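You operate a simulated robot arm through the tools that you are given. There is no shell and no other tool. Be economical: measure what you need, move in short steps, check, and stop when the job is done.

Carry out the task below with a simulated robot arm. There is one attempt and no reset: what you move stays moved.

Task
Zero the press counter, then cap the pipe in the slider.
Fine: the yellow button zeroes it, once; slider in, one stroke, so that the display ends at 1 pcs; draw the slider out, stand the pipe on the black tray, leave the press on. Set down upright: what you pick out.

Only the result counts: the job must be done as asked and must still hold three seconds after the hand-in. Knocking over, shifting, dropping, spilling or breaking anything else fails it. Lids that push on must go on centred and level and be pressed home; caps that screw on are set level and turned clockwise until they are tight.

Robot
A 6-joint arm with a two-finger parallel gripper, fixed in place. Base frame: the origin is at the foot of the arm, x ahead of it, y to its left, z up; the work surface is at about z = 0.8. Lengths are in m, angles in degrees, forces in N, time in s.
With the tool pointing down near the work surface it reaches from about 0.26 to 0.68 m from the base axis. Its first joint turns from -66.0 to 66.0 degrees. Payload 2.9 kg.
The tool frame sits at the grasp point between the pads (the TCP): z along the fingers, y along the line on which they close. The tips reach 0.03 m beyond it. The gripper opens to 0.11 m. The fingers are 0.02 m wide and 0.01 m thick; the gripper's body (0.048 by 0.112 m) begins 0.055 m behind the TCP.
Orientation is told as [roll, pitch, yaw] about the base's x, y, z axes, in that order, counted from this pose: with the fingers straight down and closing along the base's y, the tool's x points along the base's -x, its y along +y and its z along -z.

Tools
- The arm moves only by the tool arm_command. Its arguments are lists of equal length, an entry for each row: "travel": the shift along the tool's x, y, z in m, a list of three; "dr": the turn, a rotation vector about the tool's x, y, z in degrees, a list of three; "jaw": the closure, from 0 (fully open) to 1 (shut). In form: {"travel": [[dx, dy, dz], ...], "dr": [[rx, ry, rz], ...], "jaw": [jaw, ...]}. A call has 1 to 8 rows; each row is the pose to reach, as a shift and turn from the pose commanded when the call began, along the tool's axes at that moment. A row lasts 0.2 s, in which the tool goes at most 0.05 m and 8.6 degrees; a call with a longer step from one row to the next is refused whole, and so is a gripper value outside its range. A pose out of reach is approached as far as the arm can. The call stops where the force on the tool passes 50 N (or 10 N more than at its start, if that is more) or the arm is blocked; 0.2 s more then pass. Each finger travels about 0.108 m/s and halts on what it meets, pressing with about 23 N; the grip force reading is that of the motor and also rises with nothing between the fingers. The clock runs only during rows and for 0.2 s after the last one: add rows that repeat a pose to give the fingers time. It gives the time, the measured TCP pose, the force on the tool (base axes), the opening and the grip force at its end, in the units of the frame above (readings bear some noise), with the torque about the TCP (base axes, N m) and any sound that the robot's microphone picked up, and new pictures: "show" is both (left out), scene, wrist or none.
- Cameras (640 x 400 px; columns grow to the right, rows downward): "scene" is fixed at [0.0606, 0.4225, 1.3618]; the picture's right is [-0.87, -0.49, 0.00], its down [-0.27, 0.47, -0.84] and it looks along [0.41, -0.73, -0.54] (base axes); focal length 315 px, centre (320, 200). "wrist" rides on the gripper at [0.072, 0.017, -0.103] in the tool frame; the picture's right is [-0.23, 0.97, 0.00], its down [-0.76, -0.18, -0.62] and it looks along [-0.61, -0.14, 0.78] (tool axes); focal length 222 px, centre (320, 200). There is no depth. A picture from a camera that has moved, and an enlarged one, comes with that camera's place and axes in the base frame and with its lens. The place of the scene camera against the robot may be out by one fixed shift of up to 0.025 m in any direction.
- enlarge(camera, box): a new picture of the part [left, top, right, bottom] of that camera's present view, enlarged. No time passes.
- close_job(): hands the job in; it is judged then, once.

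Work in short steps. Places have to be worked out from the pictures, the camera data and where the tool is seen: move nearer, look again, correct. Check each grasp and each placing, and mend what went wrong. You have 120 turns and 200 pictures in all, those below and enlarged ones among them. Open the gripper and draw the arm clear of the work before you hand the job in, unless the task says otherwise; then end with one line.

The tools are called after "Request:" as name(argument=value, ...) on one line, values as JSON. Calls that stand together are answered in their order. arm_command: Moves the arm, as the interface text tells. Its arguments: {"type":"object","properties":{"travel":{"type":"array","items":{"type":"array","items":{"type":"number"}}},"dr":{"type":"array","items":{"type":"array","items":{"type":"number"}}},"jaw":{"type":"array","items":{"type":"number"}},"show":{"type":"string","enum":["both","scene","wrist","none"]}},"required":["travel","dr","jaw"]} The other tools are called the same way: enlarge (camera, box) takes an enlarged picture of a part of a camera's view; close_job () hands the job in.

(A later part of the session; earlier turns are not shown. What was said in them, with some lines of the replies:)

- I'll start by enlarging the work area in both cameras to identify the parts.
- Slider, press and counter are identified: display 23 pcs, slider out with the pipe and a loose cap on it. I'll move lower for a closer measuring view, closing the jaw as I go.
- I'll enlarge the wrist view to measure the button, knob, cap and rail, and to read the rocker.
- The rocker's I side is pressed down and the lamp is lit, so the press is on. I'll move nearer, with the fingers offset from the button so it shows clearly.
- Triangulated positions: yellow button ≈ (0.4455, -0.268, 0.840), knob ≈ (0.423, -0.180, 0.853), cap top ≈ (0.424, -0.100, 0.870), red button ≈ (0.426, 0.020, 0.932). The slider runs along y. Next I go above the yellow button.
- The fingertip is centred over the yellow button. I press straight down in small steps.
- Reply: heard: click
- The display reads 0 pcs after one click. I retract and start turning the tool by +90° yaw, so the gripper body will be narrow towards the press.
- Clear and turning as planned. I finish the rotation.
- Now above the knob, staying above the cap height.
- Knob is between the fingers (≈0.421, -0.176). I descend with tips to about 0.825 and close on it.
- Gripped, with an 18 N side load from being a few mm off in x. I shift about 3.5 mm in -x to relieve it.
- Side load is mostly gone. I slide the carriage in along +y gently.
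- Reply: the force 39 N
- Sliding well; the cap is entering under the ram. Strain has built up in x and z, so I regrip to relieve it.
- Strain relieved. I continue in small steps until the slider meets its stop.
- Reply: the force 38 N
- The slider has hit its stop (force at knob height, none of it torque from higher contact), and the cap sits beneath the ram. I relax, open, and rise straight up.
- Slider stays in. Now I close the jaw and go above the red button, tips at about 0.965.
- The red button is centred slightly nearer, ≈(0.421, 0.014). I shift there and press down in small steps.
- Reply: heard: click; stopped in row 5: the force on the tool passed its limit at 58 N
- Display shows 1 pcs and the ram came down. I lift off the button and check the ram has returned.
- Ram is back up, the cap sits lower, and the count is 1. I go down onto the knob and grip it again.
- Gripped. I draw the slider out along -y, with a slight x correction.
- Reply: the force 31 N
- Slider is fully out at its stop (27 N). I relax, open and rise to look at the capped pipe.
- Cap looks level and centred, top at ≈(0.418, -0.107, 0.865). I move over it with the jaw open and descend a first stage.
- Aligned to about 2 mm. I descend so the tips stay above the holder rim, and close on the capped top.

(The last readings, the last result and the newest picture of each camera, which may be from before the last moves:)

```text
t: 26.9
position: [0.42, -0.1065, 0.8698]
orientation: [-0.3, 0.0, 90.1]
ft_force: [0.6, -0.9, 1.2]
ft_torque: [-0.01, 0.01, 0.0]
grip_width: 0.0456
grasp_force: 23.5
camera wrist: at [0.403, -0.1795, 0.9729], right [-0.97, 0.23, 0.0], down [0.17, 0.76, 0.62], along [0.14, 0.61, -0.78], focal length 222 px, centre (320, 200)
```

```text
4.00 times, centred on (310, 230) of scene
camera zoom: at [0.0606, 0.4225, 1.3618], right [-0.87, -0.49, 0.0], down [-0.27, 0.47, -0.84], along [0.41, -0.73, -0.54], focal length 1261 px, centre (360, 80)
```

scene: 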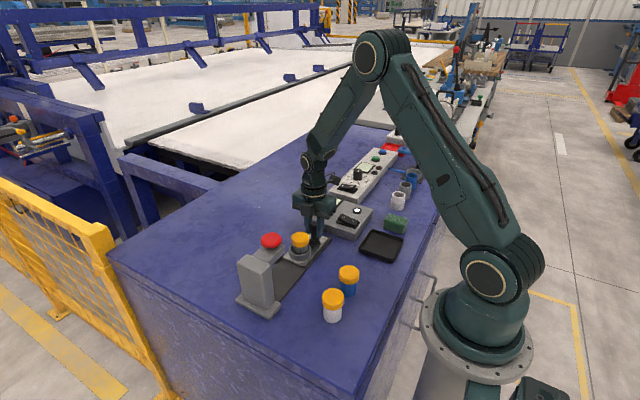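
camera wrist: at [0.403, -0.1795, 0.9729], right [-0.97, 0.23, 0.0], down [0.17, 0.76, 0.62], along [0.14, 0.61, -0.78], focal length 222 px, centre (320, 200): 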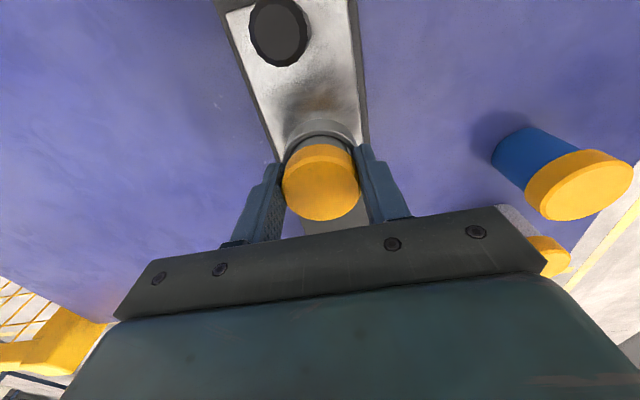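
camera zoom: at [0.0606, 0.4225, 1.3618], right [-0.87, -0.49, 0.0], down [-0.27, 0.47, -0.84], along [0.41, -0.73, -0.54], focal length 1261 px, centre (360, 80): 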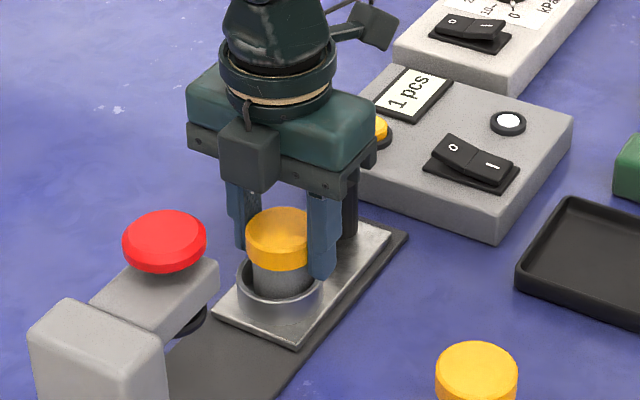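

Gripped at 45.6 mm width with no side load. I lift slowly straight up.

Request:
arm_command(travel=[[0, 0, 0], [0, 0, -0.01], [0, 0, -0.025], [0, 0, -0.05], [0, 0, -0.08], [0, 0, -0.1]], dr=[[0, 0, 0], [0, 0, 0], [0, 0, 0], [0, 0, 0], [0, 0, 0], [0, 0, 0]], jaw=[0.75, 0.75, 0.75, 0.75, 0.75, 0.75], show="wrist")

Request:
enlarge(camera="scene", box=[250, 160, 410, 280])

```text
t: 28.3
position: [0.4201, -0.1066, 0.9694]
orientation: [-0.3, 0.0, 90.1]
ft_force: [-0.3, -0.4, -0.2]
ft_torque: [0.01, -0.03, 0.0]
grip_width: 0.0456
grasp_force: 23.0
camera wrist: at [0.4036, -0.1799, 1.0721], right [-0.97, 0.23, 0.0], down [0.18, 0.76, 0.62], along [0.14, 0.61, -0.78], focal length 222 px, centre (320, 200)
```

wrist: 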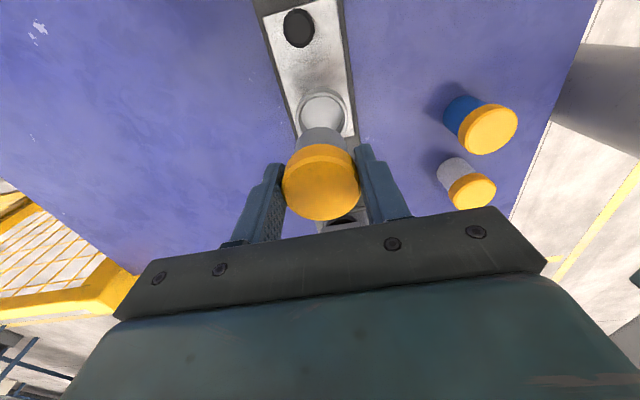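

```text
3.33 times, centred on (330, 220) of scene
camera zoom: at [0.0606, 0.4225, 1.3618], right [-0.87, -0.49, 0.0], down [-0.27, 0.47, -0.84], along [0.41, -0.73, -0.54], focal length 1050 px, centre (287, 133)
```

zoom: 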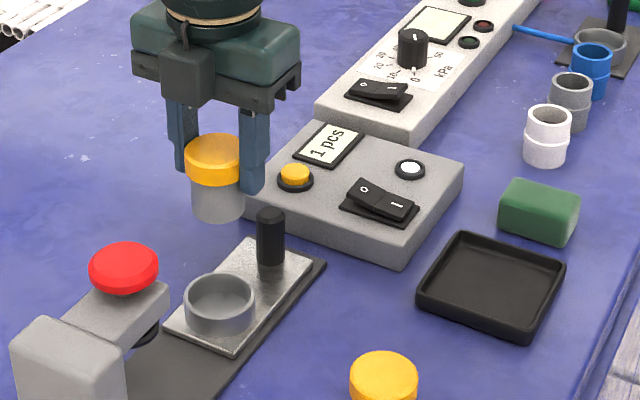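

The capped pipe is held upright. I carry it over towards the tray at about (0.249, -0.236), keeping height.

Request:
arm_command(travel=[[0.012, 0.016, 0], [0.036, 0.048, 0], [0.062, 0.082, 0], [0.088, 0.116, 0], [0.108, 0.145, 0], [0.122, 0.163, 0], [0.128, 0.17, 0], [0.128, 0.17, 0]], dr=[[0, 0, 0], [0, 0, 0], [0, 0, 0], [0, 0, 0], [0, 0, 0], [0, 0, 0], [0, 0, 0], [0, 0, 0]], jaw=[0.75, 0.75, 0.75, 0.75, 0.75, 0.75, 0.75, 0.75])

Request:
enlarge(camera="scene", box=[310, 160, 450, 280])

```text
t: 30.1
position: [0.2496, -0.2359, 0.9686]
orientation: [-0.1, 0.0, 90.1]
ft_force: [0.2, -0.3, -1.5]
ft_torque: [-0.02, -0.04, 0.03]
grip_width: 0.0456
grasp_force: 22.9
camera wrist: at [0.2329, -0.308, 1.072], right [-0.97, 0.23, 0.0], down [0.17, 0.76, 0.62], along [0.14, 0.61, -0.78], focal length 222 px, centre (320, 200)
```

scene: 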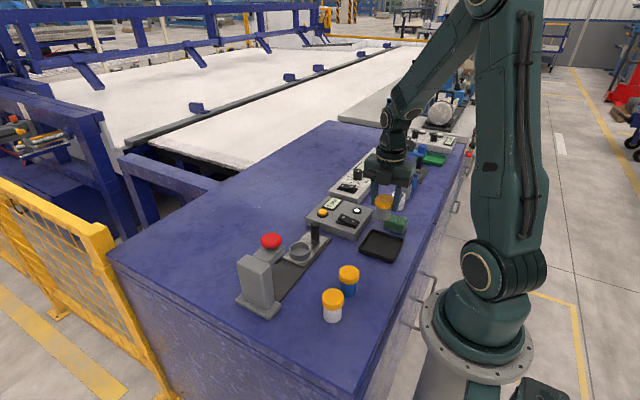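
wrist: 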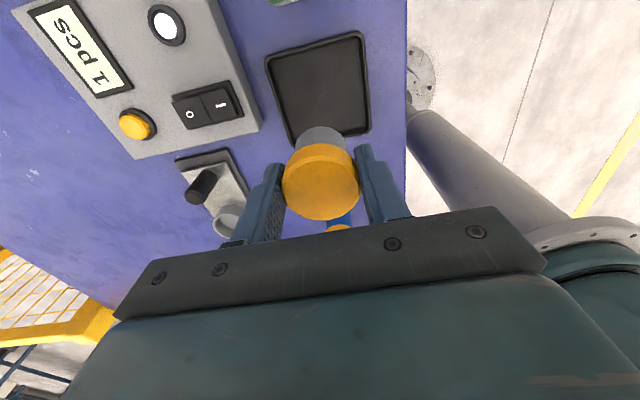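

```text
3.33 times, centred on (380, 220) of scene
camera zoom: at [0.0606, 0.4225, 1.3618], right [-0.87, -0.49, 0.0], down [-0.27, 0.47, -0.84], along [0.41, -0.73, -0.54], focal length 1050 px, centre (120, 133)
```

zoom: 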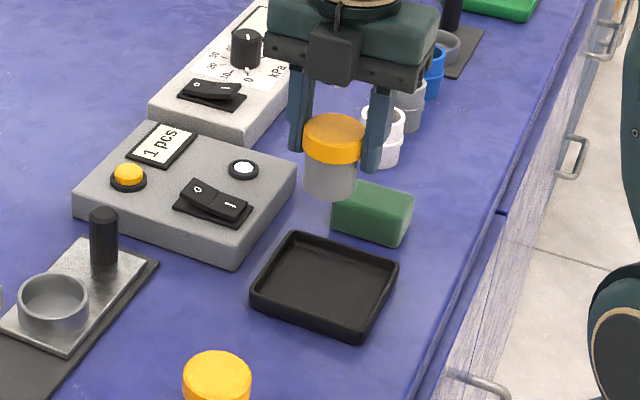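

Tray centre re-measured at ≈(0.244, -0.245). I shift there and lower to just above the expected contact height.

Request:
arm_command(travel=[[0.004, 0.003, 0.01], [0.008, 0.005, 0.04], [0.008, 0.005, 0.07], [0.008, 0.005, 0.09], [0.008, 0.005, 0.095]], dr=[[0, 0, 0], [0, 0, 0], [0, 0, 0], [0, 0, 0], [0, 0, 0]], jaw=[0.75, 0.75, 0.75, 0.75, 0.75], show="wrist")

Request:
enlarge(camera="scene", box=[330, 190, 430, 270])

```text
t: 31.3
position: [0.2438, -0.2429, 0.8736]
orientation: [-0.2, 0.0, 90.1]
ft_force: [-0.9, -0.5, -1.2]
ft_torque: [0.01, -0.02, -0.01]
grip_width: 0.0454
grasp_force: 23.0
camera wrist: at [0.2282, -0.3157, 0.977], right [-0.97, 0.23, 0.0], down [0.17, 0.76, 0.62], along [0.14, 0.61, -0.78], focal length 222 px, centre (320, 200)
```

wrist: 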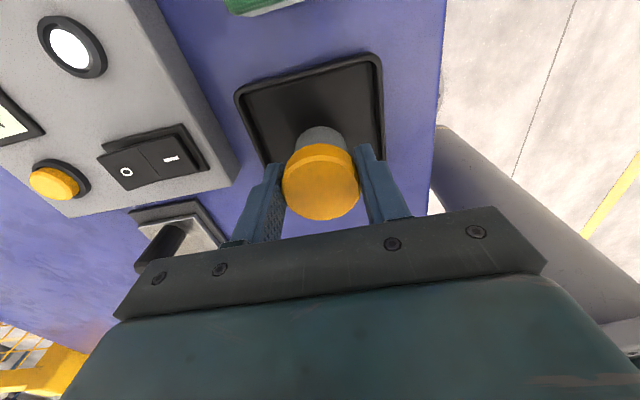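

```text
5.00 times, centred on (380, 230) of scene
camera zoom: at [0.0606, 0.4225, 1.3618], right [-0.87, -0.49, 0.0], down [-0.27, 0.47, -0.84], along [0.41, -0.73, -0.54], focal length 1576 px, centre (20, 50)
```

zoom: 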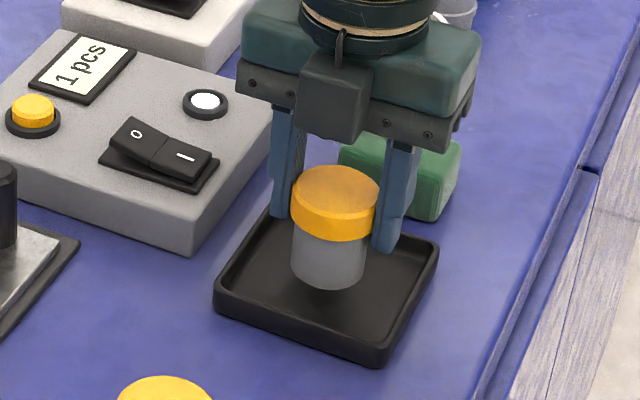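

Above the tray floor with a gap remaining. I lower in small steps watching the vertical force.

Request:
arm_command(travel=[[0, 0, 0.003], [0, 0, 0.006], [0, 0, 0.008], [0, 0, 0.01]], dr=[[0, 0, 0], [0, 0, 0], [0, 0, 0], [0, 0, 0]], jaw=[0.75, 0.75, 0.75, 0.75], show="none")

Request:
enlarge(camera="scene", box=[330, 190, 430, 270])

```text
t: 32.3
position: [0.2456, -0.2437, 0.8631]
orientation: [-0.2, 0.0, 90.0]
ft_force: [-0.1, 0.6, 0.0]
ft_torque: [-0.01, -0.02, 0.01]
grip_width: 0.0454
grasp_force: 22.9
```

```text
5.00 times, centred on (380, 230) of scene
camera zoom: at [0.0606, 0.4225, 1.3618], right [-0.87, -0.49, 0.0], down [-0.27, 0.47, -0.84], along [0.41, -0.73, -0.54], focal length 1576 px, centre (20, 50)
```

zoom: 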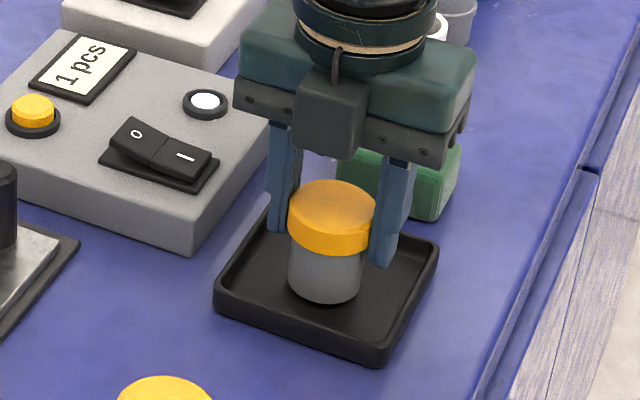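

No contact yet; continuing down in 1 mm steps.

Request:
arm_command(travel=[[0, 0, 0.001], [0, 0, 0.002], [0, 0, 0.003], [0, 0, 0.004]], dr=[[0, 0, 0], [0, 0, 0], [0, 0, 0], [0, 0, 0]], jaw=[0.75, 0.75, 0.75, 0.75], show="none")

```text
t: 33.3
position: [0.2439, -0.2431, 0.8592]
orientation: [-0.2, -0.2, 90.1]
ft_force: [-0.2, 0.0, -1.5]
ft_torque: [0.03, -0.01, 0.01]
grip_width: 0.0456
grasp_force: 23.1
```

Request:
arm_command(travel=[[0, 0, 0.001], [0, 0, 0.002], [0, 0, 0.003]], dr=[[0, 0, 0], [0, 0, 0], [0, 0, 0]], jaw=[0.75, 0.75, 0.75], show="none")

Request:
enlarge(camera="scene", box=[350, 210, 410, 270])

```text
t: 34.1
position: [0.2444, -0.2432, 0.8581]
orientation: [-0.2, -0.1, 90.0]
ft_force: [-3.1, 1.8, 19.7]
ft_torque: [0.09, 0.16, 0.02]
grip_width: 0.0457
grasp_force: 22.9
```

```text
6.67 times, centred on (380, 240) of scene
camera zoom: at [0.0604, 0.4227, 1.3617], right [-0.87, -0.49, 0.0], down [-0.27, 0.47, -0.84], along [0.41, -0.73, -0.54], focal length 2101 px, centre (-80, -67)
```

zoom: 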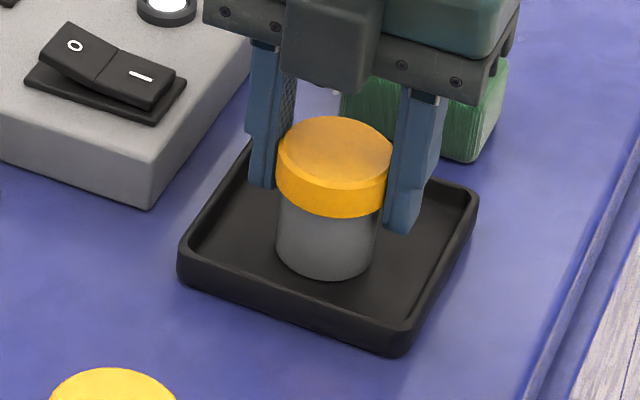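

Contact at about 20 N: the pipe stands on the tray floor. I unload, open moderately, and rise straight up.

Request:
arm_command(travel=[[0, 0, -0.0015], [0, 0, -0.0015], [0, 0, -0.0015], [0, 0, -0.02], [0, 0, -0.06], [0, 0, -0.1], [0, 0, -0.14]], dr=[[0, 0, 0], [0, 0, 0], [0, 0, 0], [0, 0, 0], [0, 0, 0], [0, 0, 0], [0, 0, 0]], jaw=[0.75, 0.5, 0.4, 0.4, 0.4, 0.4, 0.4])

Request:
enlarge(camera="scene", box=[220, 180, 420, 330])

```text
t: 35.7
position: [0.2446, -0.2423, 0.9969]
orientation: [-0.1, -0.1, 90.1]
ft_force: [0.5, 0.1, -0.3]
ft_torque: [-0.03, 0.01, -0.04]
grip_width: 0.066
grasp_force: 0.1
camera wrist: at [0.228, -0.3147, 1.1001], right [-0.97, 0.23, 0.0], down [0.18, 0.76, 0.62], along [0.14, 0.61, -0.78], focal length 222 px, centre (320, 200)
```

scene: 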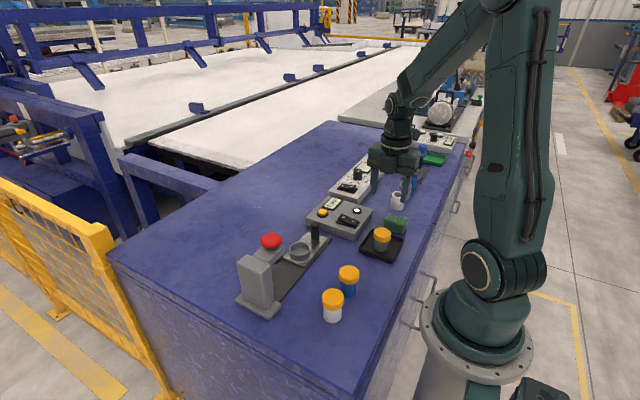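
wrist: 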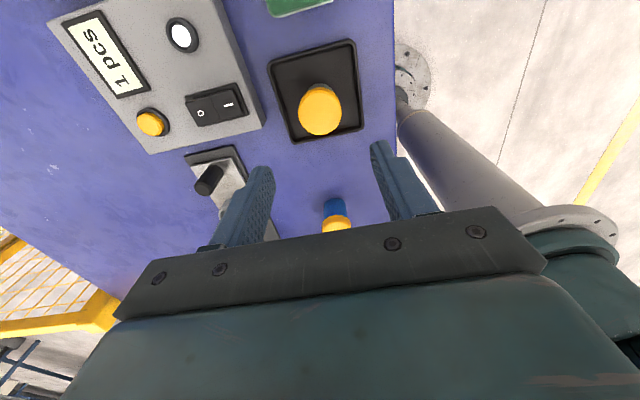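

```text
2.67 times, centred on (320, 255) of scene
camera zoom: at [0.0606, 0.4225, 1.3618], right [-0.87, -0.49, 0.0], down [-0.27, 0.47, -0.84], along [0.41, -0.73, -0.54], focal length 840 px, centre (320, 53)
```

zoom: 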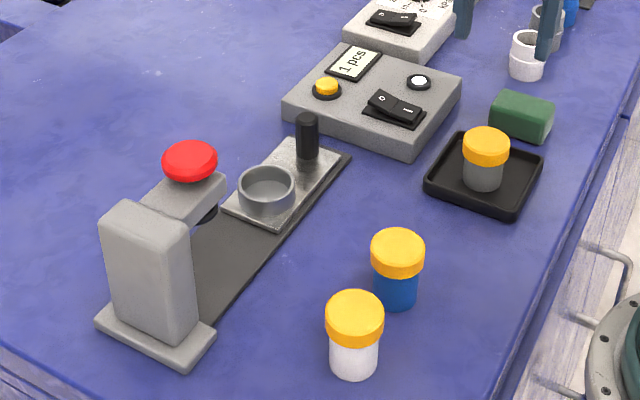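

The pipe stands upright on the tray, capped level; display 1 pcs, lamp on, slider out. I raise the arm a little further before handing in.

Request:
arm_command(travel=[[0, 0, -0.04], [0, 0, -0.08], [0, 0, -0.08]], dr=[[0, 0, 0], [0, 0, 0], [0, 0, 0]], jaw=[0.3, 0.1, 0], show="none")

Request:
enlarge(camera="scene", box=[300, 185, 420, 275])

```text
t: 36.5
position: [0.2448, -0.2418, 1.0776]
orientation: [-0.2, -0.2, 90.1]
ft_force: [-0.7, 0.5, 0.6]
ft_torque: [0.03, 0.01, -0.01]
grip_width: 0.11
grasp_force: 0.2
```

```text
4.44 times, centred on (360, 230) of scene
camera zoom: at [0.0606, 0.4225, 1.3618], right [-0.87, -0.49, 0.0], down [-0.27, 0.47, -0.84], along [0.41, -0.73, -0.54], focal length 1401 px, centre (142, 67)
```

zoom: 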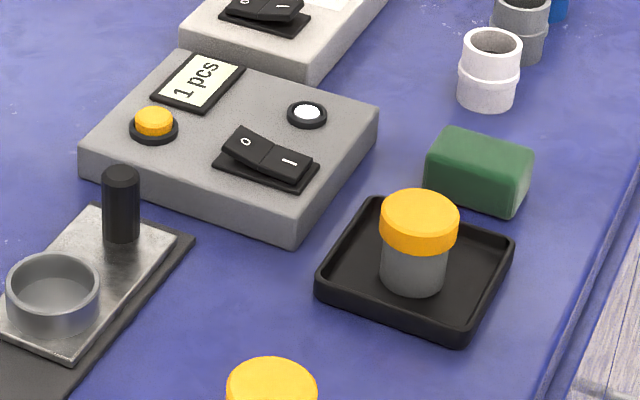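

Everything is in the asked end state, so I hand in.

Request:
close_job()

```text
The job is handed in.
```

The job is handed in: I zeroed the counter once and capped the pipe with one stroke. The display reads 1 pcs, the slider is out, the capped pipe stands upright on the black tray, and the press is still on.
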